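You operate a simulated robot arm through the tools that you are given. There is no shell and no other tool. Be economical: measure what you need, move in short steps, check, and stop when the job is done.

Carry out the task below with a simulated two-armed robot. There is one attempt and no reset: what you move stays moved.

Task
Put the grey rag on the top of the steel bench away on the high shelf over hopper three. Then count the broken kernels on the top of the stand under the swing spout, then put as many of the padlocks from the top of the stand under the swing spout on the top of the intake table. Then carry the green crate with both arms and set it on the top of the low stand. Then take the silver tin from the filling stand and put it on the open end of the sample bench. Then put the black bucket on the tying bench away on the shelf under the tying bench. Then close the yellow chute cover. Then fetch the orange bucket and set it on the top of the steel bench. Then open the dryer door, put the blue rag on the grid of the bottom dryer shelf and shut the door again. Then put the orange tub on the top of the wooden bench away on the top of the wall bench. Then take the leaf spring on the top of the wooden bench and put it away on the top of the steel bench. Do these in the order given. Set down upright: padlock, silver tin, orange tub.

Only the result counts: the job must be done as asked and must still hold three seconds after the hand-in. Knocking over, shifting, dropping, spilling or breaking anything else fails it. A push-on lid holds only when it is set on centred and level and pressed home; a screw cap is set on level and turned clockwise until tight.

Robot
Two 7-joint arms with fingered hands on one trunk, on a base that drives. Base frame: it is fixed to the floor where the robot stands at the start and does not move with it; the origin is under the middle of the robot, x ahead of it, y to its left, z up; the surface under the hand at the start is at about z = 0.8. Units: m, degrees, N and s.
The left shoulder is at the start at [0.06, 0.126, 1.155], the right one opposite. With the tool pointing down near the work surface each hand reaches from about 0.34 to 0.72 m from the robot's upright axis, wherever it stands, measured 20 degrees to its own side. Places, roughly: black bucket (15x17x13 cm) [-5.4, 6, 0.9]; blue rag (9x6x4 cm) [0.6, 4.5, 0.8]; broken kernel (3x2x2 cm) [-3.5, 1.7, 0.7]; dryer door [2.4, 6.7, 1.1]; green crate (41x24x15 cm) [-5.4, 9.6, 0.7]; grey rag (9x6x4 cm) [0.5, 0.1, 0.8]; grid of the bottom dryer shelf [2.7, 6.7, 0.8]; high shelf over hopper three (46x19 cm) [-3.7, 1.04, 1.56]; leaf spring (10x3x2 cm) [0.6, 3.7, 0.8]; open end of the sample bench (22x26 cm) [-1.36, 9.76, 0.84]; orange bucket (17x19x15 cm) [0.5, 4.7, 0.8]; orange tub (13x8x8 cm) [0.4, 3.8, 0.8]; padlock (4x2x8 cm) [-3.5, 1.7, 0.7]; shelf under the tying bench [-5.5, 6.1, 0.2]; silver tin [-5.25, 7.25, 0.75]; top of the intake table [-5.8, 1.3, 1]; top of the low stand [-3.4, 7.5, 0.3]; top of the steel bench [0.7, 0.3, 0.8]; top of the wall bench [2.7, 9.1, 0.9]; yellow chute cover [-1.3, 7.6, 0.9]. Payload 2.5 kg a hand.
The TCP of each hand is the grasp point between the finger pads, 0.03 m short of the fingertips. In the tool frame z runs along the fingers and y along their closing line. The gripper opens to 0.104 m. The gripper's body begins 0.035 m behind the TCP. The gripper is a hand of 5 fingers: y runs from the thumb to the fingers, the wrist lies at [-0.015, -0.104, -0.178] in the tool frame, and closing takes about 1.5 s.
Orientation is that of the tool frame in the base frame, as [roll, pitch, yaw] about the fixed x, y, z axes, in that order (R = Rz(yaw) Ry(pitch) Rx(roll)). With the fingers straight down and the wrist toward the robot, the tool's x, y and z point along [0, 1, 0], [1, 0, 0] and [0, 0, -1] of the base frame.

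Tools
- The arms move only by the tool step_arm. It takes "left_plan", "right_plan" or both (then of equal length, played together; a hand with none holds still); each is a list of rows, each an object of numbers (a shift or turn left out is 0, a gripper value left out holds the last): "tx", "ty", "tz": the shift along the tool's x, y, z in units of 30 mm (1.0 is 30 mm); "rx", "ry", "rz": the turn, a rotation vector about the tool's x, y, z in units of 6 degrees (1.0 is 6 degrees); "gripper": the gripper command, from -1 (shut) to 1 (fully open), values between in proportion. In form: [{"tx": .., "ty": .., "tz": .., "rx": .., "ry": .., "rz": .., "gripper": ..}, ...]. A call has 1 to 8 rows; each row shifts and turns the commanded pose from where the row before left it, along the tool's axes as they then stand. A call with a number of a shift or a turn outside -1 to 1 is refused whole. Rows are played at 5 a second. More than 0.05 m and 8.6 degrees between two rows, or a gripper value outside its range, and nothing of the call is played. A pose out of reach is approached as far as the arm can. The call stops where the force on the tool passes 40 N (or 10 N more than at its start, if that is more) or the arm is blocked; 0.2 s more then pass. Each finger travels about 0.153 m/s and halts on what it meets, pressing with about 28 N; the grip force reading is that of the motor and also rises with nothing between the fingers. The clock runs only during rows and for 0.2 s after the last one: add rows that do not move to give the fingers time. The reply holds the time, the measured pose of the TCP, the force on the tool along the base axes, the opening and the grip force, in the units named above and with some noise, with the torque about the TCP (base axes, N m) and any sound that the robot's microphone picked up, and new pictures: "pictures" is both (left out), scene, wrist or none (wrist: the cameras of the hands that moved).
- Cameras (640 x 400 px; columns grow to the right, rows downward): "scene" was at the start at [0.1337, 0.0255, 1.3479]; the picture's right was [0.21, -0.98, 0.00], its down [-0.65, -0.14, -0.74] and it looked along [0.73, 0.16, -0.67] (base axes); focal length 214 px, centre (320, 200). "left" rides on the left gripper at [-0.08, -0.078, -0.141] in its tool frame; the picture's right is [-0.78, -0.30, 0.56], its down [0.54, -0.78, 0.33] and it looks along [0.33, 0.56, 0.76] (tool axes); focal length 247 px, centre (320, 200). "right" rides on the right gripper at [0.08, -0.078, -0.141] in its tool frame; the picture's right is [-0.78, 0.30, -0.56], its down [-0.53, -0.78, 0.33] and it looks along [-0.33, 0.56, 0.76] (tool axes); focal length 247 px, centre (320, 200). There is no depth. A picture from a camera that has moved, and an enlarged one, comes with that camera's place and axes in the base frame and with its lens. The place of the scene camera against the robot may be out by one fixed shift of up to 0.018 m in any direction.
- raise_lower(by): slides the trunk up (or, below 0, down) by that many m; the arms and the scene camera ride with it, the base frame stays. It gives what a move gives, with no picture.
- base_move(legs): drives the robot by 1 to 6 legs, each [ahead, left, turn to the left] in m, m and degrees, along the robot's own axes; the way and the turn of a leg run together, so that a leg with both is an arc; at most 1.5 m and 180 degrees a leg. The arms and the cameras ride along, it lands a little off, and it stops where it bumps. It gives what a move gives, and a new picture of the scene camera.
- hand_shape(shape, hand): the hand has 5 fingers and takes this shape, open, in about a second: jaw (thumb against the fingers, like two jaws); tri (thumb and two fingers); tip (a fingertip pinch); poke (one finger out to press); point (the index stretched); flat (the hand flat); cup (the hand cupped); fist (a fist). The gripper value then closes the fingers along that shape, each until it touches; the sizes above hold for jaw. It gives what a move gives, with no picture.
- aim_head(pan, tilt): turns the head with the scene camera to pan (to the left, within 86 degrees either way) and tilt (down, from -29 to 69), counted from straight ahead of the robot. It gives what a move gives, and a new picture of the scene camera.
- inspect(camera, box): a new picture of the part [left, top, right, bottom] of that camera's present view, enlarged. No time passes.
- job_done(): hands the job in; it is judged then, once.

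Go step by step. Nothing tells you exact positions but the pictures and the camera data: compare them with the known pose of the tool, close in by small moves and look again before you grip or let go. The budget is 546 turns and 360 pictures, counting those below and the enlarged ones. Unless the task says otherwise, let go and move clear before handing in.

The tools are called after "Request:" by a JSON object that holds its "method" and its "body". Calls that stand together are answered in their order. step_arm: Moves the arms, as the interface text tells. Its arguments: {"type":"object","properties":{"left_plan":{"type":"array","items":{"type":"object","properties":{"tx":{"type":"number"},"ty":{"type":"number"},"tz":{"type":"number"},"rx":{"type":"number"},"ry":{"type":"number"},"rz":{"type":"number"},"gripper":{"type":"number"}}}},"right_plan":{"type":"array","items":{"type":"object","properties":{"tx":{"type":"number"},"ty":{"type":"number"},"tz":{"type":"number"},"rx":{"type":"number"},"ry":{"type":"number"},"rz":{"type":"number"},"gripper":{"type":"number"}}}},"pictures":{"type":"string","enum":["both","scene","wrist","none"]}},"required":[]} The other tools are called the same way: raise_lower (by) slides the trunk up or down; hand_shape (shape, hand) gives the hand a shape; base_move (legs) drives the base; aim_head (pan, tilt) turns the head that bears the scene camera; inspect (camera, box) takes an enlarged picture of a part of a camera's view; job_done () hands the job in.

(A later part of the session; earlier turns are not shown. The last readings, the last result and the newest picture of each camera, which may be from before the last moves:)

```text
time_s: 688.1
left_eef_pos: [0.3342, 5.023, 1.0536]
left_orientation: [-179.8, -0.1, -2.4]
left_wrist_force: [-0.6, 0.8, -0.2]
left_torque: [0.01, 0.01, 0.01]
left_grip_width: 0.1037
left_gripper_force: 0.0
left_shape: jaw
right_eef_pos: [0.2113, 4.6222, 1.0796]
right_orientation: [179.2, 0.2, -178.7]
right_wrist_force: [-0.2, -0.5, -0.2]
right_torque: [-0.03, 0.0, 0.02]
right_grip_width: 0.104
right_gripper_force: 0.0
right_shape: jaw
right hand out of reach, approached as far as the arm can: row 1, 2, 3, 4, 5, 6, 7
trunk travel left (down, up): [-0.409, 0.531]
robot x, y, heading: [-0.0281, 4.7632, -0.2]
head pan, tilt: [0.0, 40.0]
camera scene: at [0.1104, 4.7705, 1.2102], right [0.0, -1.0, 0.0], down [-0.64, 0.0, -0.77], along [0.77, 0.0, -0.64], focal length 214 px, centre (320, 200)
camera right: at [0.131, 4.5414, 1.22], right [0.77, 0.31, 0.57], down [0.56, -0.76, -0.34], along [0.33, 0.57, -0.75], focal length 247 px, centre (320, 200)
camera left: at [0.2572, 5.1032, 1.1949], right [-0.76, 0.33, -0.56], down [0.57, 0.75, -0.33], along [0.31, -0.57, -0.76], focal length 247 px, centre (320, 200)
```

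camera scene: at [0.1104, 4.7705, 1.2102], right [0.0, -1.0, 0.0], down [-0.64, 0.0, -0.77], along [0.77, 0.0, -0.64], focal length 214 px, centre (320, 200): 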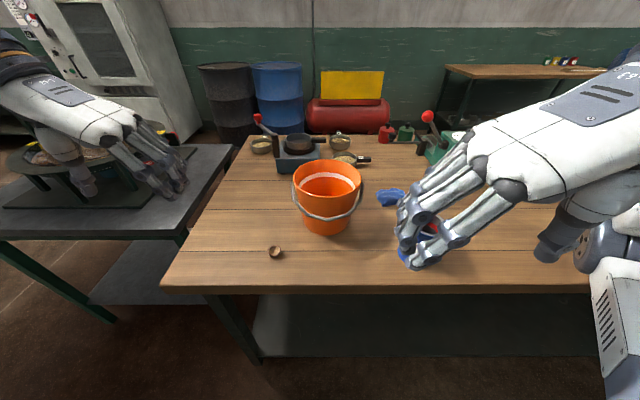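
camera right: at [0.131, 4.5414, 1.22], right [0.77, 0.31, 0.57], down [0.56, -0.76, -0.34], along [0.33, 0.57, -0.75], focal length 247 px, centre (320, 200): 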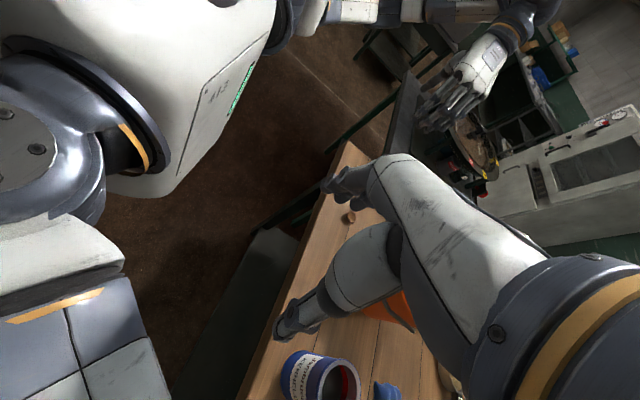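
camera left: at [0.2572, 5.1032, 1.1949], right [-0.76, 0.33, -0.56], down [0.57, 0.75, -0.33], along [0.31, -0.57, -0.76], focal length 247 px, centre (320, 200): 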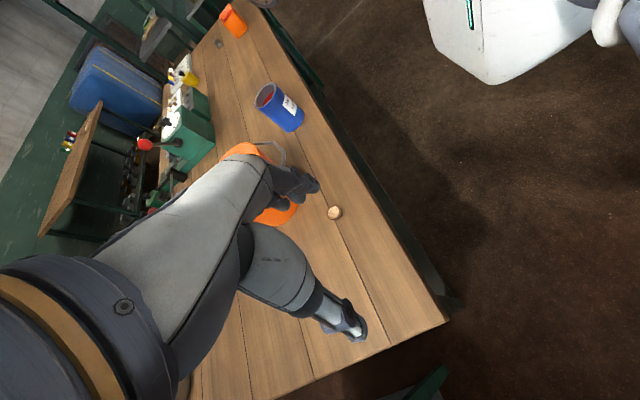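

The right hand needs to be further forward for that orientation. Moving both above the rim.

Request:
{"method": "step_arm", "body": {"left_plan": [{"tx": 0.62, "ty": 0.6}, {"tx": 0.62, "ty": 0.6}, {"tx": 0.62, "ty": 0.6}, {"tx": 0.62, "ty": 0.6}, {"tx": 0.62, "ty": 0.6}, {"tx": 0.62, "ty": 0.6}, {"tx": 0.62, "ty": 0.6}, {"tx": 0.62, "ty": 0.6}], "right_plan": [{"tx": -1}, {"tx": -1}, {"tx": -1}, {"tx": -1}, {"tx": -1}, {"tx": -1}, {"tx": -1}, {"tx": -1}], "pictures": "both"}}

```text
time_s: 690.0
left_eef_pos: [0.4747, 4.8735, 1.0519]
left_orientation: [-179.8, -0.1, -2.2]
left_wrist_force: [-0.5, 0.2, 0.2]
left_torque: [0.0, 0.01, 0.0]
left_grip_width: 0.104
left_gripper_force: 0.2
left_shape: jaw
right_eef_pos: [0.2603, 4.7177, 1.0781]
right_orientation: [179.3, 0.3, -178.8]
right_wrist_force: [0.8, -1.2, 0.7]
right_torque: [0.04, 0.01, 0.03]
right_grip_width: 0.1041
right_gripper_force: 0.0
right_shape: jaw
right hand out of reach, approached as far as the arm can: row 1, 2, 3, 4, 5, 6, 7, 8
trunk travel left (down, up): [-0.409, 0.531]
robot x, y, heading: [-0.0265, 4.7644, -0.0]
head pan, tilt: [0.0, 40.0]
camera scene: at [0.1104, 4.7703, 1.2102], right [0.0, -1.0, 0.0], down [-0.64, 0.0, -0.77], along [0.77, 0.0, -0.64], focal length 214 px, centre (320, 200)
camera right: at [0.181, 4.6368, 1.218], right [0.77, 0.31, 0.56], down [0.55, -0.76, -0.34], along [0.33, 0.57, -0.75], focal length 247 px, centre (320, 200)
camera left: at [0.3991, 4.9532, 1.1943], right [-0.76, 0.33, -0.56], down [0.57, 0.76, -0.33], along [0.31, -0.57, -0.76], focal length 247 px, centre (320, 200)
```

scene: 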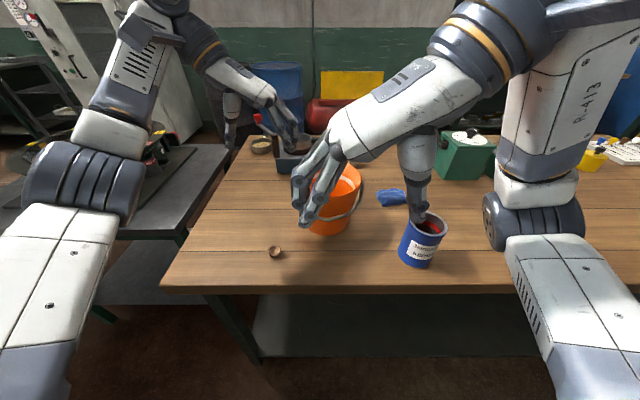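
right: 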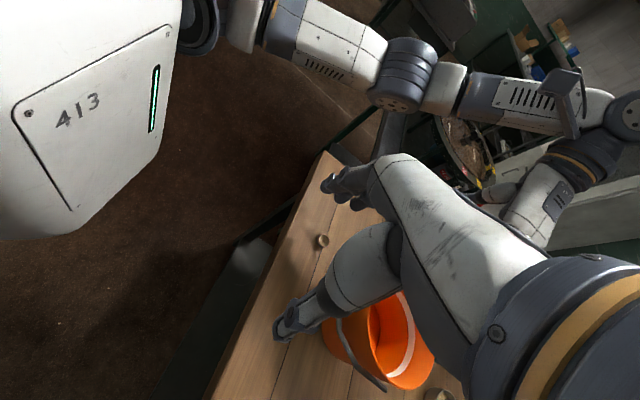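
left: 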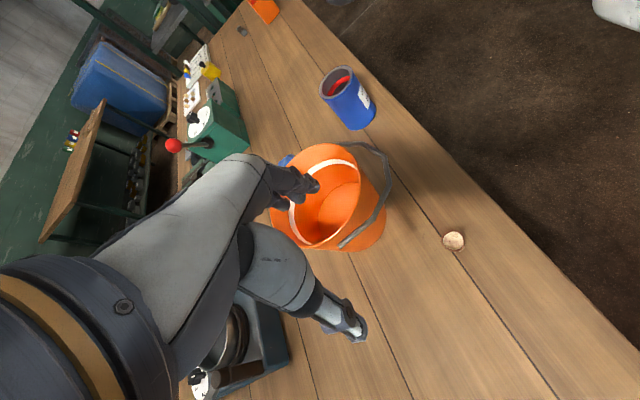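

The bucket is empty, so one hand is enough, as with the black one. Restoring both hands to standard orientation.

Request:
{"method": "step_arm", "body": {"left_plan": [{"rz": -1, "tz": -0.3}, {"rz": -1, "tz": -0.3}, {"rz": -1}, {"rz": -1}, {"rz": -1}, {"rz": -1}, {"rz": -1}, {"rz": -1}], "right_plan": [{"ty": -0.9, "tz": -0.2}, {"ty": -0.9}, {"ty": -0.9, "rz": 0.5}, {"rz": 1}, {"rz": 1}, {"rz": 1}, {"rz": 1}, {"rz": 1}], "pictures": "none"}}

Request:
{"method": "step_arm", "body": {"left_plan": [{"rz": -1}, {"rz": -1}, {"rz": -1}, {"rz": -1}, {"rz": -1}, {"rz": -1}, {"rz": -1}, {}], "right_plan": [{"rz": 1}, {"rz": 1}, {"rz": 1}, {"rz": 1}, {"rz": 1}, {"rz": 1}, {"rz": 1}, {"rz": 1}], "pictures": "scene"}}

```text
time_s: 691.8
left_eef_pos: [0.4764, 4.8731, 1.0718]
left_orientation: [-180.0, -0.2, 45.7]
left_wrist_force: [1.0, -0.8, 1.1]
left_torque: [0.0, 0.01, 0.0]
left_grip_width: 0.1038
left_gripper_force: 0.0
left_shape: jaw
right_eef_pos: [0.2377, 4.6496, 1.082]
right_orientation: [179.1, -0.1, 148.4]
right_wrist_force: [0.2, -1.2, 0.9]
right_torque: [0.01, -0.03, -0.01]
right_grip_width: 0.1039
right_gripper_force: 0.0
right_shape: jaw
right hand out of reach, approached as far as the arm can: row 1, 2, 3
trunk travel left (down, up): [-0.409, 0.531]
robot x, y, heading: [-0.0228, 4.7614, -0.2]
head pan, tilt: [0.0, 40.0]
```

```text
time_s: 693.5
left_eef_pos: [0.477, 4.873, 1.0717]
left_orientation: [179.9, -0.1, 87.8]
left_wrist_force: [-0.5, 0.6, 0.5]
left_torque: [0.0, 0.01, 0.01]
left_grip_width: 0.1038
left_gripper_force: 0.1
left_shape: jaw
right_eef_pos: [0.2383, 4.6487, 1.0822]
right_orientation: [179.8, -1.0, 100.1]
right_wrist_force: [-1.1, -0.2, -0.4]
right_torque: [0.0, -0.02, 0.03]
right_grip_width: 0.1037
right_gripper_force: 0.0
right_shape: jaw
trunk travel left (down, up): [-0.409, 0.531]
robot x, y, heading: [-0.0239, 4.7626, -0.2]
head pan, tilt: [0.0, 40.0]
camera scene: at [0.1095, 4.7685, 1.2086], right [-0.03, -1.0, 0.0], down [-0.66, 0.02, -0.75], along [0.75, -0.02, -0.66], focal length 214 px, centre (320, 200)
```

scene: 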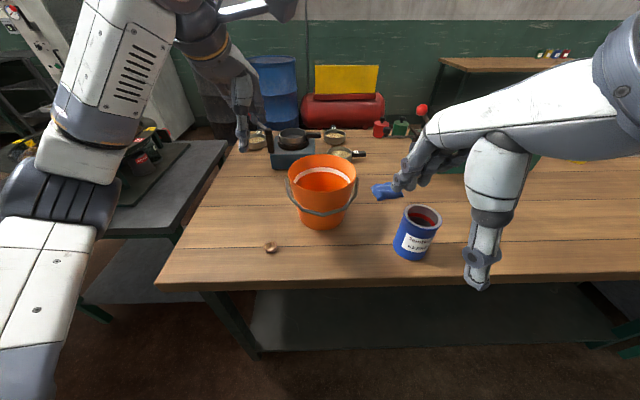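

Request:
{"method": "step_arm", "body": {"left_plan": [{"ty": -0.55, "tx": -0.95}, {"ty": -0.55, "tx": -0.95}, {"ty": -0.55, "tx": -0.95}, {"ty": -0.55, "tx": -0.95}, {"tz": 0.6}, {"tz": 0.6}], "right_plan": [{"tx": -0.9, "rz": 0.5}, {"tx": -0.9, "rz": 0.5}, {"tx": -0.9, "ty": 0.4, "rz": 0.5}, {"tx": -0.9, "ty": 0.5}, {"tx": -0.9, "ty": 0.5}, {"ty": 0.5}], "pictures": "both"}}

```text
time_s: 695.0
left_eef_pos: [0.4057, 4.7602, 1.0353]
left_orientation: [180.0, -0.2, 87.8]
left_wrist_force: [0.4, -0.2, -0.5]
left_torque: [-0.01, 0.0, -0.03]
left_grip_width: 0.1038
left_gripper_force: 0.0
left_shape: jaw
right_eef_pos: [0.3063, 4.5164, 1.0812]
right_orientation: [179.6, -0.7, 91.4]
right_wrist_force: [0.0, -0.8, -0.6]
right_torque: [-0.03, 0.01, 0.02]
right_grip_width: 0.104
right_gripper_force: 0.1
right_shape: jaw
trunk travel left (down, up): [-0.409, 0.531]
robot x, y, heading: [-0.0262, 4.7626, -0.2]
head pan, tilt: [0.0, 40.0]
camera scene: at [0.1106, 4.7705, 1.2102], right [0.0, -1.0, 0.0], down [-0.64, 0.0, -0.77], along [0.77, 0.0, -0.64], focal length 214 px, centre (320, 200)
camera right: at [0.2253, 4.5929, 1.2229], right [0.31, -0.78, 0.55], down [-0.76, -0.55, -0.34], along [0.57, -0.31, -0.76], focal length 247 px, centre (320, 200)
camera left: at [0.3254, 4.6827, 1.1763], right [-0.33, -0.76, -0.56], down [-0.75, 0.57, -0.33], along [0.57, 0.31, -0.76], focal length 247 px, centre (320, 200)
```

scene: 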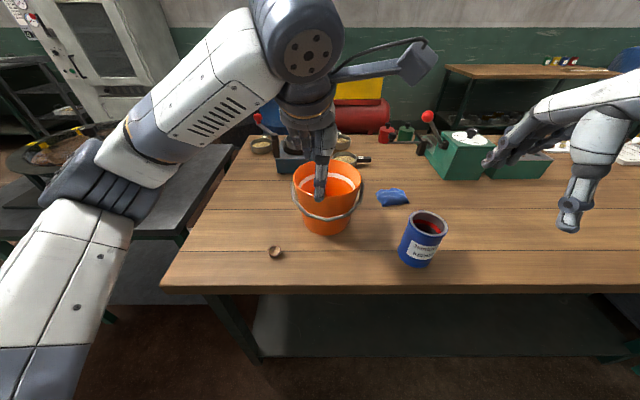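
right: 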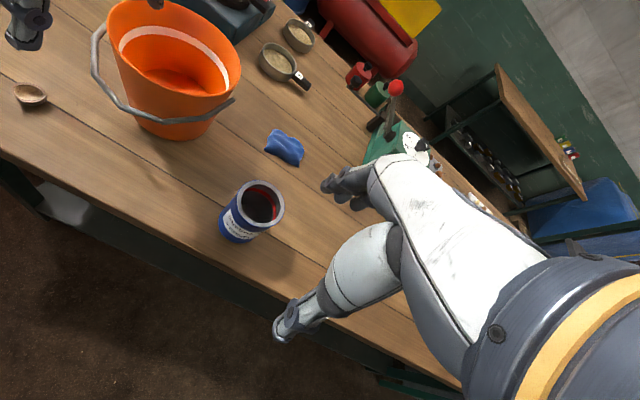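
left: 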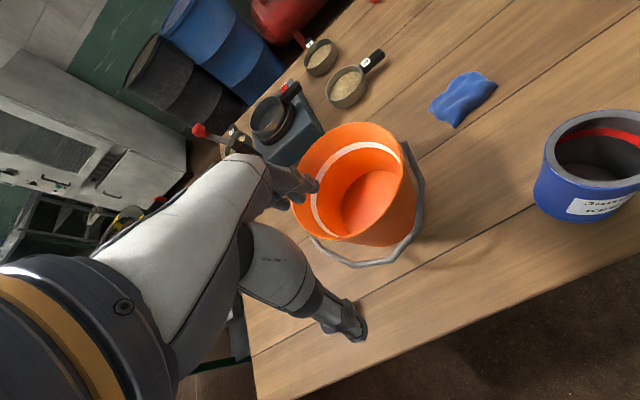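

Aligned: fingers will enter the bucket and the thumb stays outside the bail. Lowering.

Request:
{"method": "step_arm", "body": {"left_plan": [{"tz": 0.6}, {"tz": 0.6}, {"tz": 0.6}, {"tz": 0.6}, {"tz": 0.6}, {"tz": 0.6}], "pictures": "both"}}

```text
time_s: 696.4
left_eef_pos: [0.4043, 4.7622, 0.9332]
left_orientation: [178.9, 0.1, 87.7]
left_wrist_force: [-8.0, 2.4, 26.6]
left_torque: [0.88, -1.91, 0.56]
left_grip_width: 0.1039
left_gripper_force: 0.0
left_shape: jaw
right_eef_pos: [0.3018, 4.5179, 1.0833]
right_orientation: [179.5, -0.8, 91.4]
right_wrist_force: [0.0, 0.6, -0.6]
right_torque: [0.0, -0.01, -0.02]
right_grip_width: 0.1037
right_gripper_force: 0.0
right_shape: jaw
trunk travel left (down, up): [-0.409, 0.531]
robot x, y, heading: [-0.0278, 4.7649, -0.3]
head pan, tilt: [0.0, 40.0]
camera scene: at [0.1075, 4.7706, 1.2113], right [0.0, -1.0, 0.0], down [-0.64, 0.0, -0.77], along [0.77, 0.0, -0.64], focal length 214 px, centre (320, 200)
camera left: at [0.3219, 4.6851, 1.0736], right [-0.32, -0.77, -0.56], down [-0.75, 0.56, -0.35], along [0.58, 0.31, -0.75], focal length 247 px, centre (320, 200)
```

scene: 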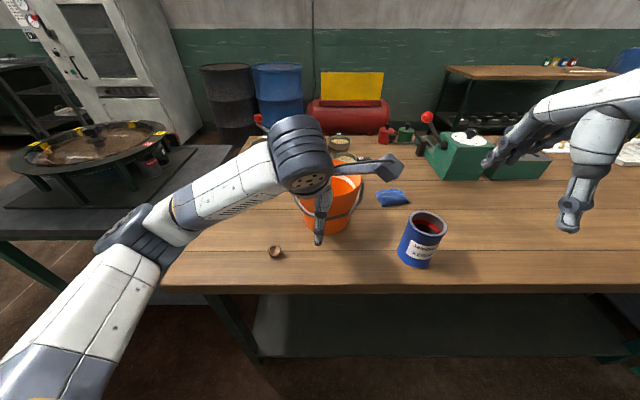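
left: 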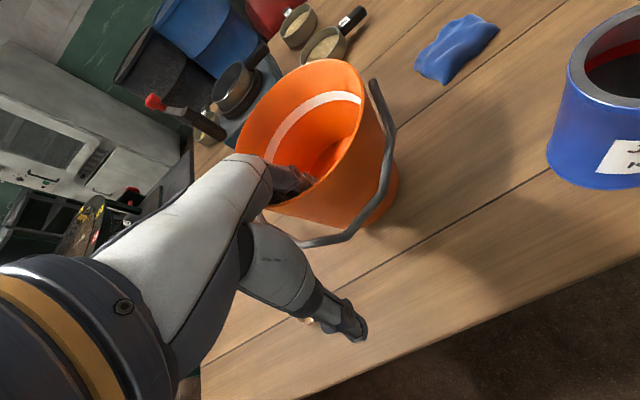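

The rim is up against the palm. Easing up slightly and closing.

Request:
{"method": "step_arm", "body": {"left_plan": [{"tz": -0.4}, {"gripper": 0.5}, {"gripper": 0}, {"gripper": -0.5}, {"gripper": -1}, {}, {}, {}], "pictures": "wrist"}}

```text
time_s: 698.1
left_eef_pos: [0.4061, 4.7629, 0.9393]
left_orientation: [180.0, -0.2, 87.7]
left_wrist_force: [1.4, -0.6, 3.0]
left_torque: [-0.12, -0.35, -0.05]
left_grip_width: 0.005
left_gripper_force: 28.2
left_shape: jaw
right_eef_pos: [0.3057, 4.5168, 1.0812]
right_orientation: [179.6, -0.9, 91.4]
right_wrist_force: [0.1, -0.4, 0.3]
right_torque: [-0.02, 0.01, 0.0]
right_grip_width: 0.1038
right_gripper_force: 0.0
right_shape: jaw
trunk travel left (down, up): [-0.409, 0.531]
robot x, y, heading: [-0.028, 4.7639, -0.5]
head pan, tilt: [0.0, 40.0]
camera left: at [0.3252, 4.6849, 1.0808], right [-0.33, -0.76, -0.56], down [-0.75, 0.57, -0.33], along [0.57, 0.31, -0.76], focal length 247 px, centre (320, 200)
```

left: 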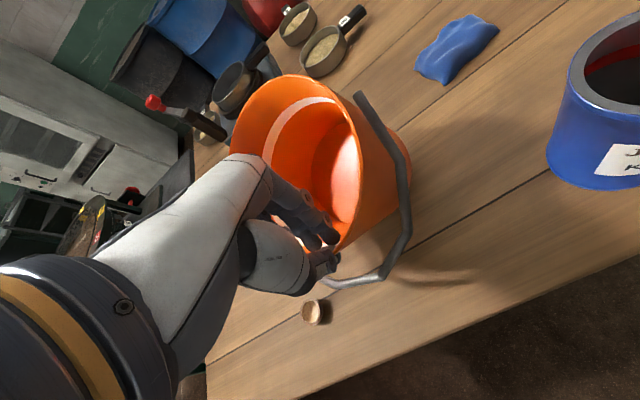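

Request:
{"method": "step_arm", "body": {"left_plan": [{"tz": -0.4}, {"tz": -0.4}, {"tz": -0.4, "rx": -0.3}, {"tz": -0.4, "rx": -0.3}, {}], "pictures": "both"}}

```text
time_s: 699.4
left_eef_pos: [0.4063, 4.7622, 0.9869]
left_orientation: [176.2, -0.2, 87.7]
left_wrist_force: [0.4, -0.5, 0.2]
left_torque: [-0.01, 0.05, 0.01]
left_grip_width: 0.0046
left_gripper_force: 27.5
left_shape: jaw
right_eef_pos: [0.3051, 4.5169, 1.0805]
right_orientation: [179.5, -0.7, 91.5]
right_wrist_force: [-0.9, 0.6, 0.2]
right_torque: [-0.01, -0.01, -0.01]
right_grip_width: 0.104
right_gripper_force: 0.1
right_shape: jaw
trunk travel left (down, up): [-0.409, 0.531]
robot x, y, heading: [-0.0298, 4.7636, -0.1]
head pan, tilt: [0.0, 40.0]
camera scene: at [0.1105, 4.7704, 1.2102], right [0.0, -1.0, 0.0], down [-0.64, 0.0, -0.77], along [0.77, 0.0, -0.64], focal length 214 px, centre (320, 200)
camera left: at [0.3163, 4.6861, 1.1227], right [-0.29, -0.76, -0.58], down [-0.73, 0.57, -0.38], along [0.62, 0.31, -0.72], focal length 247 px, centre (320, 200)
```

scene: 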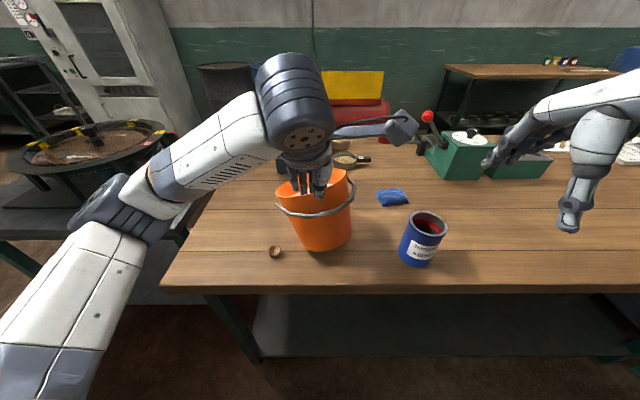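
left: 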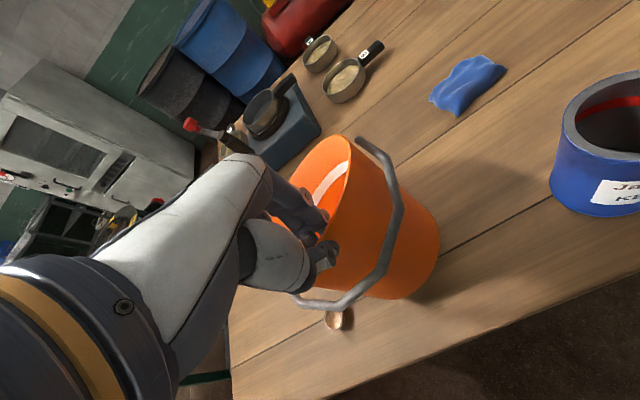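

Request:
{"method": "inspect", "body": {"camera": "scene", "box": [250, 130, 410, 270]}}

Request:
{"method": "inspect", "body": {"camera": "left", "box": [240, 120, 480, 340]}}

```text
2.86 times, centred on (330, 200) of scene
camera zoom: at [0.1105, 4.7704, 1.2102], right [0.0, -1.0, 0.0], down [-0.64, 0.0, -0.77], along [0.77, 0.0, -0.64], focal length 613 px, centre (291, 200)
```

zoom: 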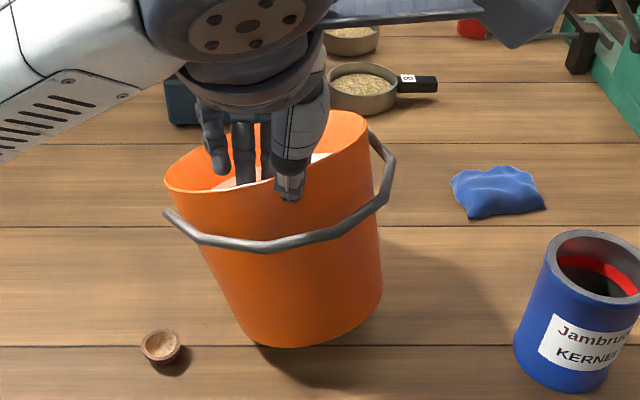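

```text
1.82 times, centred on (360, 230) of left
camera zoom: at [0.3163, 4.6861, 1.1227], right [-0.29, -0.76, -0.58], down [-0.73, 0.57, -0.38], along [0.62, 0.31, -0.72], focal length 449 px, centre (247, 146)
```

zoom: 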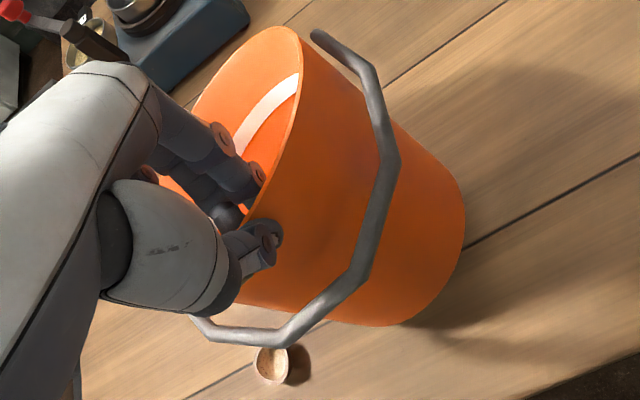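

The bucket is being lifted but its far edge may still touch. Lifting more while tilting the hand to level it.

Request:
{"method": "step_arm", "body": {"left_plan": [{"tz": -0.5, "rx": -0.4}, {"tz": -0.5, "rx": -0.4}, {"tz": -0.5, "rx": -0.4}, {"rx": -0.4}, {"rx": -0.4}, {}], "pictures": "scene"}}

Request:
{"method": "inspect", "body": {"camera": "scene", "box": [230, 100, 430, 260]}}

```text
time_s: 700.8
left_eef_pos: [0.402, 4.7627, 1.0317]
left_orientation: [164.2, -0.1, 87.8]
left_wrist_force: [-0.1, -0.3, -2.2]
left_torque: [-0.02, 0.1, 0.05]
left_grip_width: 0.0048
left_gripper_force: 28.1
left_shape: jaw
right_eef_pos: [0.3055, 4.517, 1.0804]
right_orientation: [179.6, -0.8, 91.4]
right_wrist_force: [-0.1, -0.2, -1.1]
right_torque: [0.03, 0.03, -0.04]
right_grip_width: 0.1038
right_gripper_force: 0.1
right_shape: jaw
trunk travel left (down, up): [-0.409, 0.531]
robot x, y, heading: [-0.0275, 4.764, -0.1]
head pan, tilt: [0.0, 40.0]
camera scene: at [0.1105, 4.7704, 1.2102], right [0.0, -1.0, 0.0], down [-0.64, 0.0, -0.77], along [0.77, 0.0, -0.64], focal length 214 px, centre (320, 200)
```

scene: 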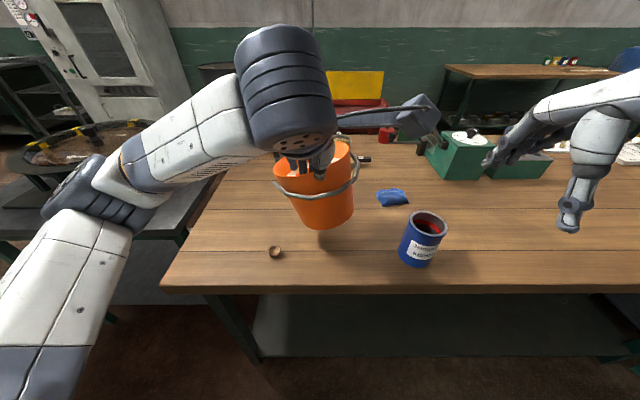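

```text
2.50 times, centred on (330, 180) of scene
camera zoom: at [0.1105, 4.7704, 1.2102], right [0.0, -1.0, 0.0], down [-0.64, 0.0, -0.77], along [0.77, 0.0, -0.64], focal length 536 px, centre (295, 250)
```

zoom: 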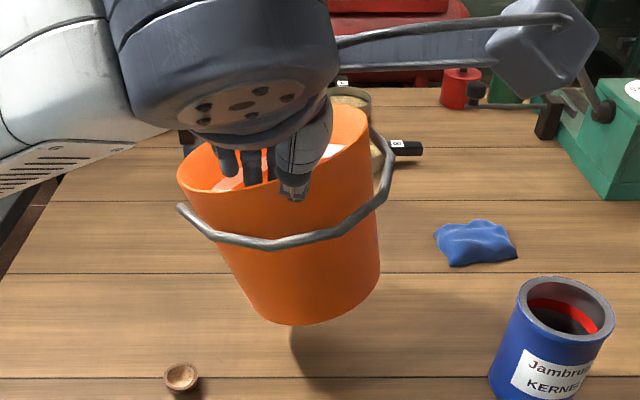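

It's held (about 0.25 kg) but rolled sideways; levelling with a small rotation, then backing away.

Request:
{"method": "step_arm", "body": {"left_plan": [{"ry": 0.5, "tz": -0.5}, {"ry": 0.5, "tz": -0.5}, {"ry": 0.5}, {"ry": 0.5}, {}], "pictures": "none"}}

Request:
{"method": "base_move", "body": {"legs": [[-0.35, 0, 0]]}}

Request:
{"method": "inspect", "body": {"camera": "scene", "box": [230, 80, 430, 240]}}

```text
time_s: 702.0
left_eef_pos: [0.3938, 4.7627, 1.0603]
left_orientation: [163.9, -11.9, 91.0]
left_wrist_force: [0.7, 0.2, -2.0]
left_torque: [-0.03, 0.1, -0.01]
left_grip_width: 0.0048
left_gripper_force: 27.8
left_shape: jaw
right_eef_pos: [0.3058, 4.5165, 1.0807]
right_orientation: [179.6, -0.8, 91.5]
right_wrist_force: [-0.5, 0.2, 0.4]
right_torque: [-0.02, 0.03, -0.02]
right_grip_width: 0.1037
right_gripper_force: 0.0
right_shape: jaw
trunk travel left (down, up): [-0.409, 0.531]
robot x, y, heading: [-0.0306, 4.7581, -0.2]
head pan, tilt: [0.0, 40.0]
```

```text
time_s: 704.2
left_eef_pos: [0.0479, 4.763, 1.0614]
left_orientation: [164.1, -11.7, 90.7]
left_wrist_force: [0.2, 0.6, -2.1]
left_torque: [-0.01, 0.11, -0.01]
left_grip_width: 0.0046
left_gripper_force: 28.2
left_shape: jaw
right_eef_pos: [-0.0408, 4.5168, 1.0813]
right_orientation: [179.7, -0.8, 91.2]
right_wrist_force: [0.2, 0.3, -0.3]
right_torque: [0.02, 0.01, 0.04]
right_grip_width: 0.1038
right_gripper_force: 0.0
right_shape: jaw
trunk travel left (down, up): [-0.409, 0.531]
robot x, y, heading: [-0.3707, 4.7598, -0.1]
head pan, tilt: [0.0, 40.0]
camera scene: at [-0.2349, 4.7716, 1.2103], right [-0.01, -1.0, 0.0], down [-0.64, 0.0, -0.77], along [0.77, -0.01, -0.64], focal length 214 px, centre (320, 200)
```

scene: 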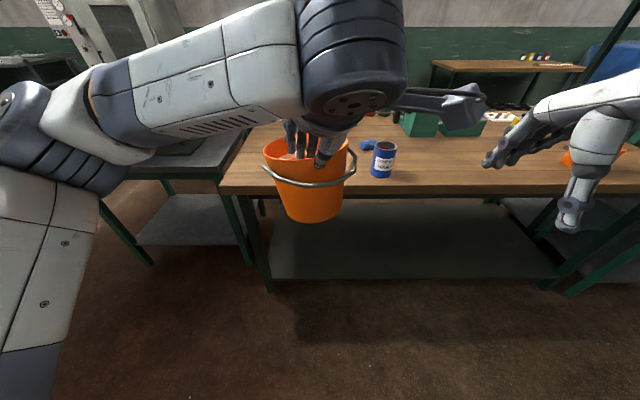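

```text
2.50 times, centred on (330, 160) of scene
camera zoom: at [-0.2349, 4.7716, 1.2103], right [-0.01, -1.0, 0.0], down [-0.64, 0.0, -0.77], along [0.77, -0.01, -0.64], focal length 536 px, centre (295, 300)
```

zoom: 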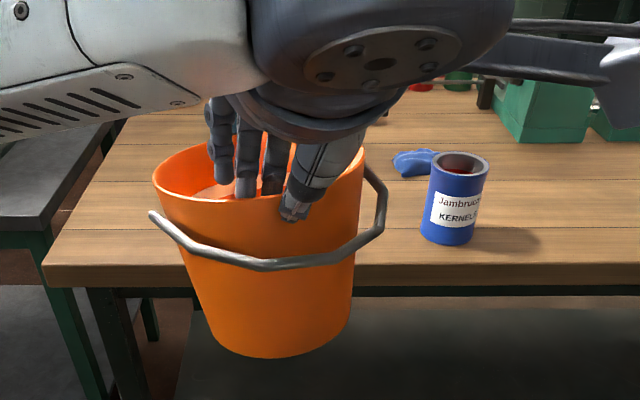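

The bucket hangs level. Driving south to the steel bench.

Request:
{"method": "base_move", "body": {"legs": [[0, 0, -90], [1.45, 0, 0], [1.45, 0, 0], [1.45, 0, 0], [0.2, 0, 0], [0, 0, 90]]}}

Request:
{"method": "aim_head", "body": {"pan": 0, "tilt": 45}}

```text
time_s: 733.9
left_eef_pos: [-0.0803, 0.1904, 1.0598]
left_orientation: [164.0, -11.7, 88.4]
left_wrist_force: [0.6, -0.9, -2.1]
left_torque: [0.0, 0.09, 0.01]
left_grip_width: 0.0046
left_gripper_force: 28.1
left_shape: jaw
right_eef_pos: [-0.1794, -0.0518, 1.0812]
right_orientation: [179.7, -0.8, 88.9]
right_wrist_force: [-0.4, 0.1, 0.4]
right_torque: [-0.03, 0.0, 0.01]
right_grip_width: 0.1039
right_gripper_force: 0.1
right_shape: jaw
trunk travel left (down, up): [-0.409, 0.531]
robot x, y, heading: [-0.4988, 0.2092, -2.6]
head pan, tilt: [0.0, 40.0]
camera scene: at [-0.3633, 0.2111, 1.2102], right [-0.05, -1.0, 0.0], down [-0.64, 0.03, -0.77], along [0.77, -0.04, -0.64], focal length 214 px, centre (320, 200)
```

scene: 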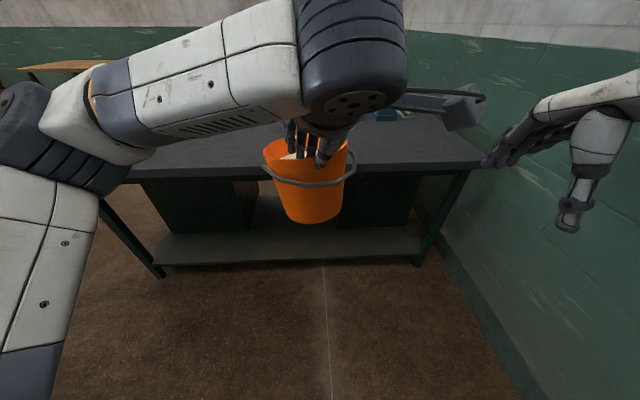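

```text
time_s: 734.5
left_eef_pos: [-0.0809, 0.1897, 1.0599]
left_orientation: [164.0, -11.7, 88.4]
left_wrist_force: [-0.2, -0.2, -0.8]
left_torque: [-0.01, 0.07, 0.04]
left_grip_width: 0.0046
left_gripper_force: 27.9
left_shape: jaw
right_eef_pos: [-0.1794, -0.0512, 1.0818]
right_orientation: [179.8, -0.8, 88.9]
right_wrist_force: [0.3, -0.3, -0.5]
right_torque: [0.01, 0.0, 0.02]
right_grip_width: 0.1039
right_gripper_force: 0.0
right_shape: jaw
trunk travel left (down, up): [-0.409, 0.531]
robot x, y, heading: [-0.4986, 0.2121, -2.8]
head pan, tilt: [0.0, 45.0]
camera scene: at [-0.367, 0.2112, 1.203], right [-0.05, -1.0, 0.0], down [-0.71, 0.03, -0.71], along [0.71, -0.03, -0.71], focal length 214 px, centre (320, 200)
```

scene: 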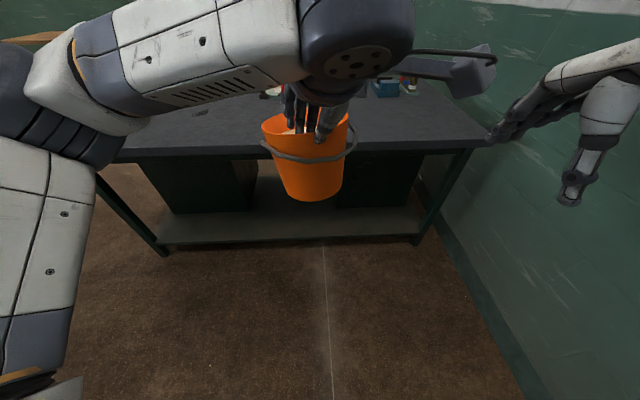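

Request:
{"method": "base_move", "body": {"legs": [[0.5, 0.02, 2.7]]}}

Request:
{"method": "step_arm", "body": {"left_plan": [{}], "pictures": "wrist"}}

```text
time_s: 737.5
left_eef_pos: [0.4266, 0.2215, 1.0601]
left_orientation: [163.9, -11.8, 91.4]
left_wrist_force: [-0.6, -0.1, -1.2]
left_torque: [-0.04, 0.11, -0.03]
left_grip_width: 0.0047
left_gripper_force: 28.3
left_shape: jaw
right_eef_pos: [0.3406, -0.0252, 1.0803]
right_orientation: [179.7, -0.8, 91.8]
right_wrist_force: [-0.6, -0.3, 0.0]
right_torque: [-0.02, -0.02, -0.02]
right_grip_width: 0.1038
right_gripper_force: 0.1
right_shape: jaw
trunk travel left (down, up): [-0.409, 0.531]
robot x, y, heading: [0.0066, 0.216, 0.3]
head pan, tilt: [0.0, 45.0]
camera scene: at [0.1396, 0.2267, 1.2029], right [0.01, -1.0, 0.0], down [-0.71, 0.0, -0.71], along [0.71, 0.0, -0.71], focal length 214 px, centre (320, 200)
```

scene: 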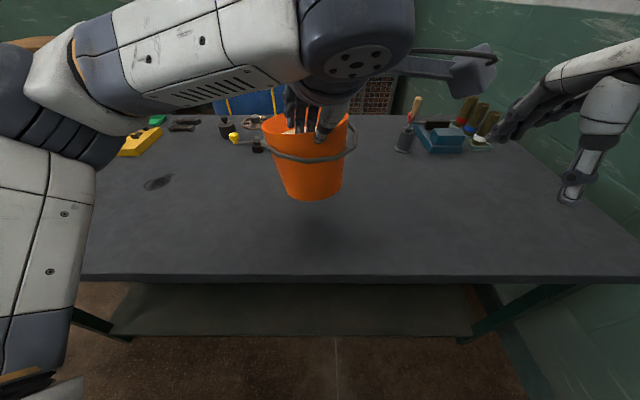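

```text
time_s: 737.9
left_eef_pos: [0.4262, 0.2208, 1.0608]
left_orientation: [164.0, -11.7, 91.4]
left_wrist_force: [0.0, 0.4, -1.9]
left_torque: [-0.02, 0.09, 0.0]
left_grip_width: 0.0044
left_gripper_force: 27.6
left_shape: jaw
right_eef_pos: [0.3393, -0.0244, 1.0809]
right_orientation: [179.6, -0.7, 91.7]
right_wrist_force: [-0.4, -0.3, 0.1]
right_torque: [-0.01, 0.0, 0.01]
right_grip_width: 0.104
right_gripper_force: 0.0
right_shape: jaw
trunk travel left (down, up): [-0.409, 0.531]
robot x, y, heading: [0.0067, 0.2175, 0.3]
head pan, tilt: [0.0, 45.0]
camera left: at [0.3151, 0.1158, 1.1559], right [-0.12, -0.64, -0.76], down [-0.67, 0.62, -0.41], along [0.73, 0.46, -0.5], focal length 247 px, centre (320, 200)
```

left: 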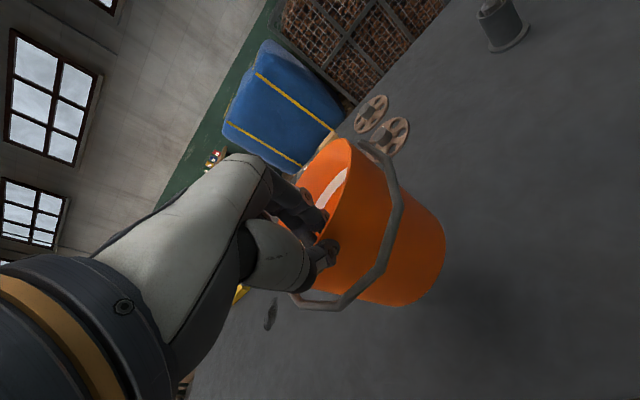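

Over clear bench surface. Lowering.

Request:
{"method": "raise_lower", "body": {"by": -0.09}}

Request:
{"method": "raise_lower", "body": {"by": -0.02}}

Request:
{"method": "step_arm", "body": {"left_plan": [{"tz": 0.2}, {"tz": 0.2}], "pictures": "both"}}

```text
time_s: 739.1
left_eef_pos: [0.4259, 0.2205, 0.9704]
left_orientation: [163.8, -11.8, 91.5]
left_wrist_force: [0.0, -0.7, -1.1]
left_torque: [-0.02, 0.09, -0.01]
left_grip_width: 0.0046
left_gripper_force: 27.8
left_shape: jaw
right_eef_pos: [0.3402, -0.0247, 0.9904]
right_orientation: [179.6, -0.8, 91.8]
right_wrist_force: [0.9, -0.6, -0.1]
right_torque: [-0.01, -0.03, 0.0]
right_grip_width: 0.1042
right_gripper_force: 0.0
right_shape: jaw
trunk travel left (down, up): [-0.319, 0.621]
robot x, y, heading: [0.0025, 0.218, 0.1]
head pan, tilt: [0.0, 45.0]
```

```text
time_s: 739.8
left_eef_pos: [0.4264, 0.2209, 0.9497]
left_orientation: [164.0, -11.7, 91.4]
left_wrist_force: [0.3, 1.0, -1.1]
left_torque: [0.07, -0.02, -0.05]
left_grip_width: 0.0048
left_gripper_force: 27.9
left_shape: jaw
right_eef_pos: [0.3408, -0.0243, 0.9699]
right_orientation: [179.6, -0.8, 91.8]
right_wrist_force: [-0.1, -0.3, -0.4]
right_torque: [0.01, 0.02, -0.04]
right_grip_width: 0.1038
right_gripper_force: 0.0
right_shape: jaw
trunk travel left (down, up): [-0.299, 0.641]
robot x, y, heading: [0.0045, 0.2163, 0.1]
head pan, tilt: [0.0, 45.0]
```

```text
time_s: 740.4
left_eef_pos: [0.4267, 0.223, 0.9452]
left_orientation: [163.1, -11.3, 91.5]
left_wrist_force: [-11.0, -4.9, 32.6]
left_torque: [0.06, -0.13, -0.12]
left_grip_width: 0.006
left_gripper_force: 28.6
left_shape: jaw
right_eef_pos: [0.3372, -0.0251, 0.973]
right_orientation: [179.4, -0.8, 91.8]
right_wrist_force: [0.8, -0.5, -1.3]
right_torque: [0.01, 0.01, -0.02]
right_grip_width: 0.1037
right_gripper_force: 0.1
right_shape: jaw
trunk travel left (down, up): [-0.299, 0.641]
robot x, y, heading: [0.0057, 0.215, 0.2]
head pan, tilt: [0.0, 45.0]
camera scene: at [0.1365, 0.2261, 1.094], right [0.0, -1.0, 0.0], down [-0.7, 0.0, -0.71], along [0.71, 0.0, -0.7], focal length 214 px, centre (320, 200)
camera left: at [0.3143, 0.1177, 1.0402], right [-0.1, -0.64, -0.76], down [-0.66, 0.61, -0.43], along [0.74, 0.46, -0.49], focal length 247 px, centre (320, 200)
```

scene: 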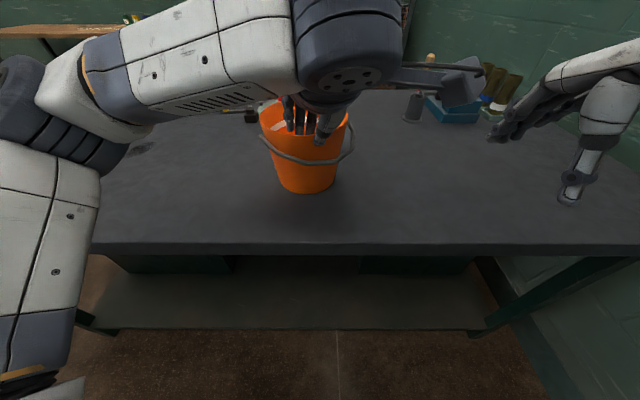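
left: 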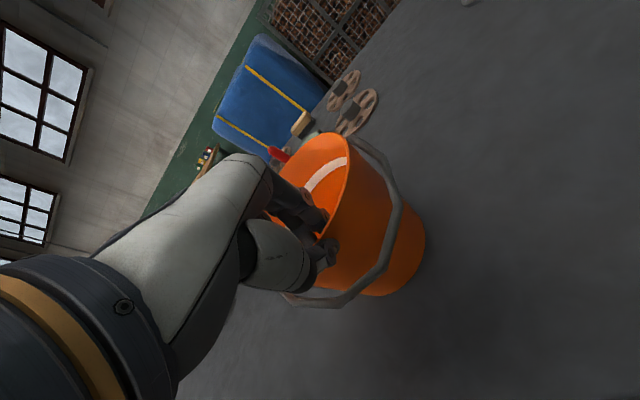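

Contact. Releasing.

Request:
{"method": "step_arm", "body": {"left_plan": [{"tz": -0.2}, {"gripper": -0.6}, {"gripper": -0.2}, {"gripper": 0.3}, {"gripper": 0.6}, {}, {}], "pictures": "both"}}

```text
time_s: 742.0
left_eef_pos: [0.4273, 0.2238, 0.9461]
left_orientation: [164.0, -11.8, 91.4]
left_wrist_force: [0.5, 0.6, 0.2]
left_torque: [0.02, -0.02, -0.01]
left_grip_width: 0.0828
left_gripper_force: 0.1
left_shape: jaw
right_eef_pos: [0.3406, -0.0251, 0.9711]
right_orientation: [179.6, -0.8, 91.8]
right_wrist_force: [0.3, 0.4, 0.1]
right_torque: [-0.02, -0.01, -0.02]
right_grip_width: 0.1039
right_gripper_force: 0.1
right_shape: jaw
trunk travel left (down, up): [-0.299, 0.641]
robot x, y, heading: [0.0063, 0.2188, 0.5]
head pan, tilt: [0.0, 45.0]
camera scene: at [0.1394, 0.2267, 1.093], right [0.01, -1.0, 0.0], down [-0.71, 0.0, -0.71], along [0.71, 0.0, -0.71], focal length 214 px, centre (320, 200)
camera left: at [0.3169, 0.1173, 1.0405], right [-0.11, -0.64, -0.76], down [-0.67, 0.62, -0.41], along [0.73, 0.46, -0.5], focal length 247 px, centre (320, 200)
```

scene: 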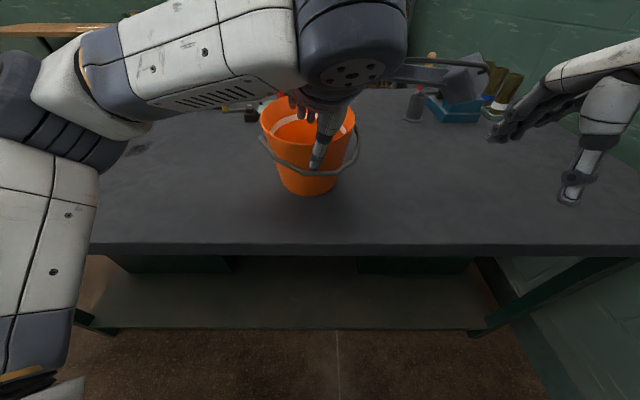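
left: 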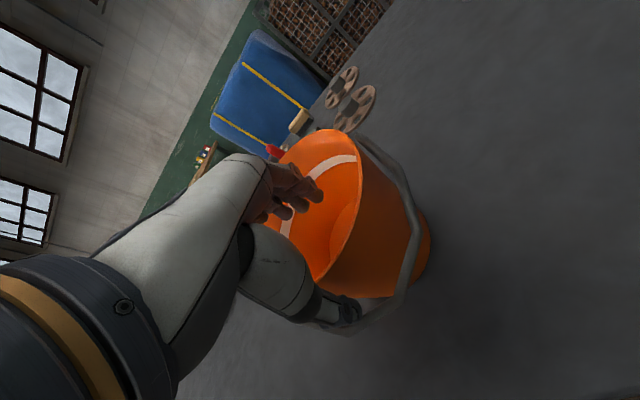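

Upright on the bench. Lifting straight up with the trunk.

Request:
{"method": "raise_lower", "body": {"by": 0.06}}

Request:
{"method": "step_arm", "body": {"left_plan": [{}], "pictures": "both"}}

```text
time_s: 743.0
left_eef_pos: [0.4283, 0.2231, 1.0044]
left_orientation: [164.0, -11.7, 91.4]
left_wrist_force: [-0.1, -1.0, 1.0]
left_torque: [0.0, -0.02, 0.02]
left_grip_width: 0.0829
left_gripper_force: 0.1
left_shape: jaw
right_eef_pos: [0.3409, -0.0242, 1.0305]
right_orientation: [179.7, -0.7, 91.8]
right_wrist_force: [-0.2, -0.1, 0.1]
right_torque: [-0.02, 0.02, -0.03]
right_grip_width: 0.104
right_gripper_force: 0.0
right_shape: jaw
trunk travel left (down, up): [-0.359, 0.581]
robot x, y, heading: [0.0058, 0.223, 0.2]
head pan, tilt: [0.0, 45.0]
```

```text
time_s: 743.4
left_eef_pos: [0.4272, 0.2218, 1.0053]
left_orientation: [163.9, -11.7, 91.5]
left_wrist_force: [-0.1, 0.2, -0.4]
left_torque: [0.04, 0.01, -0.01]
left_grip_width: 0.0829
left_gripper_force: 0.0
left_shape: jaw
right_eef_pos: [0.3394, -0.0254, 1.031]
right_orientation: [179.6, -0.8, 91.8]
right_wrist_force: [0.6, -0.2, 0.6]
right_torque: [0.01, -0.01, -0.02]
right_grip_width: 0.1042
right_gripper_force: 0.1
right_shape: jaw
trunk travel left (down, up): [-0.359, 0.581]
robot x, y, heading: [0.0071, 0.2157, 0.0]
head pan, tilt: [0.0, 45.0]
camera scene: at [0.1394, 0.2267, 1.153], right [0.01, -1.0, 0.0], down [-0.71, 0.0, -0.71], along [0.71, 0.0, -0.71], focal length 214 px, centre (320, 200)
camera left: at [0.3169, 0.1173, 1.1005], right [-0.11, -0.64, -0.76], down [-0.67, 0.62, -0.41], along [0.73, 0.46, -0.5], focal length 247 px, centre (320, 200)
```

scene: 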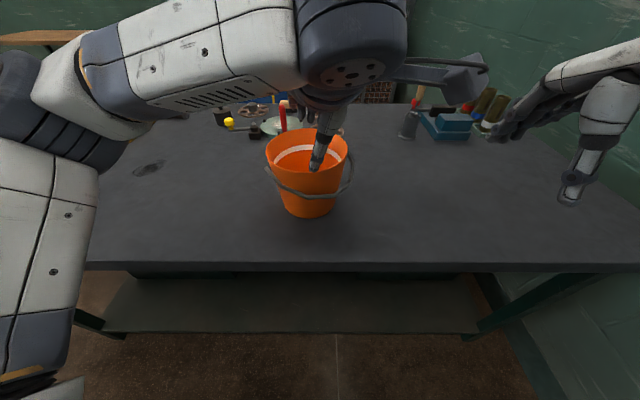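
left: 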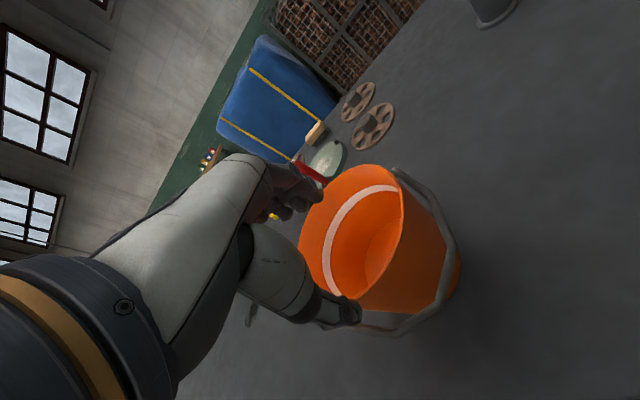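

Clear of the rim; raising more, restoring the hand, then heading back for the blue rag.

Request:
{"method": "raise_lower", "body": {"by": 0.12}}

Request:
{"method": "base_move", "body": {"legs": [[-0.4, 0, 0]]}}

Request:
{"method": "step_arm", "body": {"left_plan": [{"ry": -0.5, "rx": 0.5, "gripper": 1}, {"ry": -0.5, "rx": 0.5}, {"ry": -0.5, "rx": 0.5}, {"ry": -0.5, "rx": 0.5}, {"rx": 0.6}], "pictures": "scene"}}

```text
time_s: 744.9
left_eef_pos: [0.4291, 0.2233, 1.1235]
left_orientation: [164.0, -11.8, 91.4]
left_wrist_force: [-0.3, 0.6, 1.1]
left_torque: [-0.05, 0.0, -0.03]
left_grip_width: 0.0831
left_gripper_force: 0.0
left_shape: jaw
right_eef_pos: [0.3399, -0.0256, 1.1517]
right_orientation: [179.6, -0.8, 91.8]
right_wrist_force: [0.2, 0.6, -0.2]
right_torque: [0.02, 0.01, -0.05]
right_grip_width: 0.1038
right_gripper_force: 0.2
right_shape: jaw
trunk travel left (down, up): [-0.479, 0.461]
robot x, y, heading: [0.008, 0.2205, 0.3]
head pan, tilt: [0.0, 45.0]
```

```text
time_s: 747.5
left_eef_pos: [0.0213, 0.2201, 1.1249]
left_orientation: [164.0, -11.8, 91.4]
left_wrist_force: [0.0, -0.5, -1.0]
left_torque: [-0.03, 0.0, -0.01]
left_grip_width: 0.083
left_gripper_force: 0.1
left_shape: jaw
right_eef_pos: [-0.0676, -0.0268, 1.1513]
right_orientation: [179.6, -0.8, 91.8]
right_wrist_force: [-1.1, -0.2, -0.6]
right_torque: [-0.01, -0.02, -0.02]
right_grip_width: 0.1041
right_gripper_force: 0.0
right_shape: jaw
trunk travel left (down, up): [-0.479, 0.461]
robot x, y, heading: [-0.4012, 0.2144, 0.1]
head pan, tilt: [0.0, 45.0]
camera scene: at [-0.2679, 0.2247, 1.273], right [0.0, -1.0, 0.0], down [-0.71, 0.0, -0.71], along [0.71, 0.0, -0.71], focal length 214 px, centre (320, 200)
```

scene: 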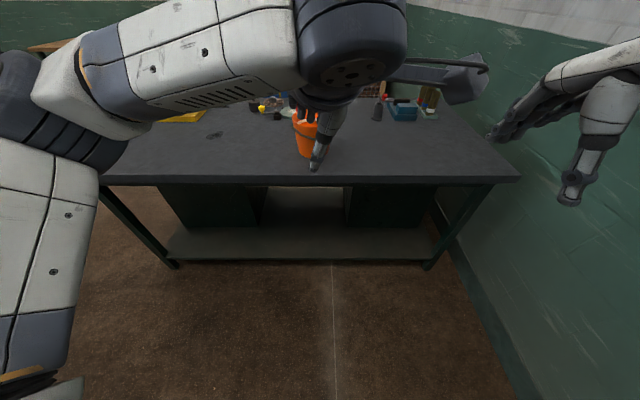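

```text
time_s: 748.6
left_eef_pos: [0.0203, 0.2205, 1.1249]
left_orientation: [180.0, 0.1, 89.3]
left_wrist_force: [0.0, 0.2, -0.4]
left_torque: [-0.01, 0.03, -0.01]
left_grip_width: 0.1037
left_gripper_force: 0.1
left_shape: jaw
right_eef_pos: [-0.0677, -0.0276, 1.15]
right_orientation: [179.7, -0.8, 91.7]
right_wrist_force: [-0.4, 0.1, -0.2]
right_torque: [0.01, -0.03, 0.02]
right_grip_width: 0.1038
right_gripper_force: 0.0
right_shape: jaw
trunk travel left (down, up): [-0.479, 0.461]
robot x, y, heading: [-0.4008, 0.2145, 0.4]
head pan, tilt: [0.0, 45.0]
camera scene: at [-0.2676, 0.2246, 1.273], right [0.0, -1.0, 0.0], down [-0.71, 0.0, -0.71], along [0.71, 0.0, -0.71], focal length 214 px, centre (320, 200)
```

scene: 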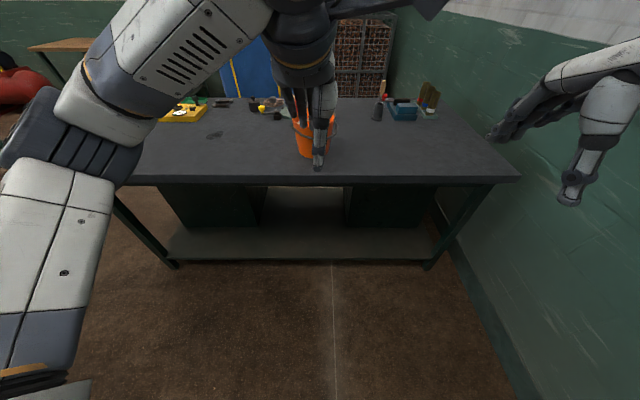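

Driving back north to the wooden bench for the blue rag.

Request:
{"method": "base_move", "body": {"legs": [[0, 0, 89.6], [1.45, 0, 0], [1.45, 0, 0], [1.3, 0, 0], [0, 0, -90]]}}

Request:
{"method": "aim_head", "body": {"pan": 0, "tilt": 40}}

```text
time_s: 776.3
left_eef_pos: [0.0627, 4.4021, 1.1244]
left_orientation: [-180.0, 0.1, 88.1]
left_wrist_force: [0.4, 0.5, 0.1]
left_torque: [0.0, -0.02, -0.01]
left_grip_width: 0.1038
left_gripper_force: 0.0
left_shape: jaw
right_eef_pos: [-0.0288, 4.1569, 1.1508]
right_orientation: [179.6, -0.8, 90.6]
right_wrist_force: [0.5, 0.2, -0.2]
right_torque: [0.02, 0.01, -0.01]
right_grip_width: 0.1039
right_gripper_force: 0.1
right_shape: jaw
trunk travel left (down, up): [-0.479, 0.461]
robot x, y, heading: [-0.3583, 4.4088, -1.0]
head pan, tilt: [0.0, 45.0]
camera scene: at [-0.2249, 4.4135, 1.273], right [-0.02, -1.0, 0.0], down [-0.71, 0.01, -0.71], along [0.71, -0.01, -0.71], focal length 214 px, centre (320, 200)
```

scene: 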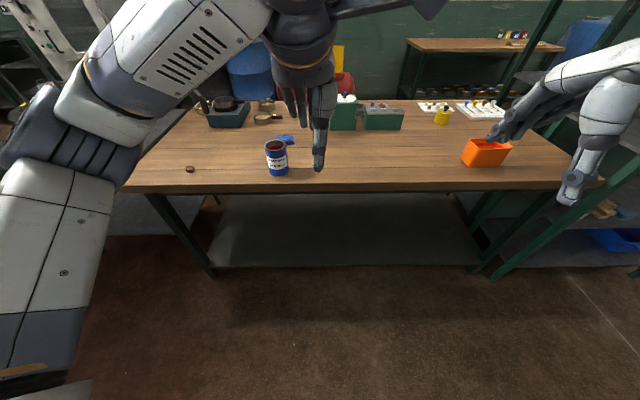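

```text
time_s: 777.0
left_eef_pos: [0.0636, 4.4035, 1.1253]
left_orientation: [179.9, 0.1, 88.2]
left_wrist_force: [-1.1, -0.4, -0.9]
left_torque: [-0.01, -0.01, -0.01]
left_grip_width: 0.1038
left_gripper_force: 0.0
left_shape: jaw
right_eef_pos: [-0.0291, 4.158, 1.1508]
right_orientation: [179.6, -0.7, 90.7]
right_wrist_force: [0.1, 0.1, 1.1]
right_torque: [0.0, -0.01, -0.04]
right_grip_width: 0.104
right_gripper_force: 0.1
right_shape: jaw
trunk travel left (down, up): [-0.479, 0.461]
robot x, y, heading: [-0.358, 4.4069, -1.0]
head pan, tilt: [0.0, 40.0]
camera scene: at [-0.2212, 4.4135, 1.2802], right [-0.02, -1.0, 0.0], down [-0.64, 0.01, -0.77], along [0.77, -0.01, -0.64], focal length 214 px, centre (320, 200)
```

scene: 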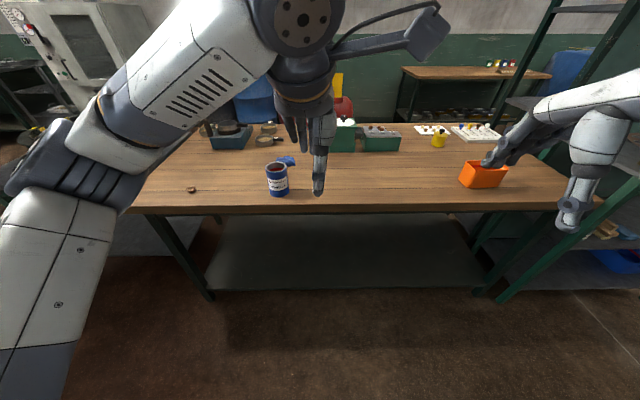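

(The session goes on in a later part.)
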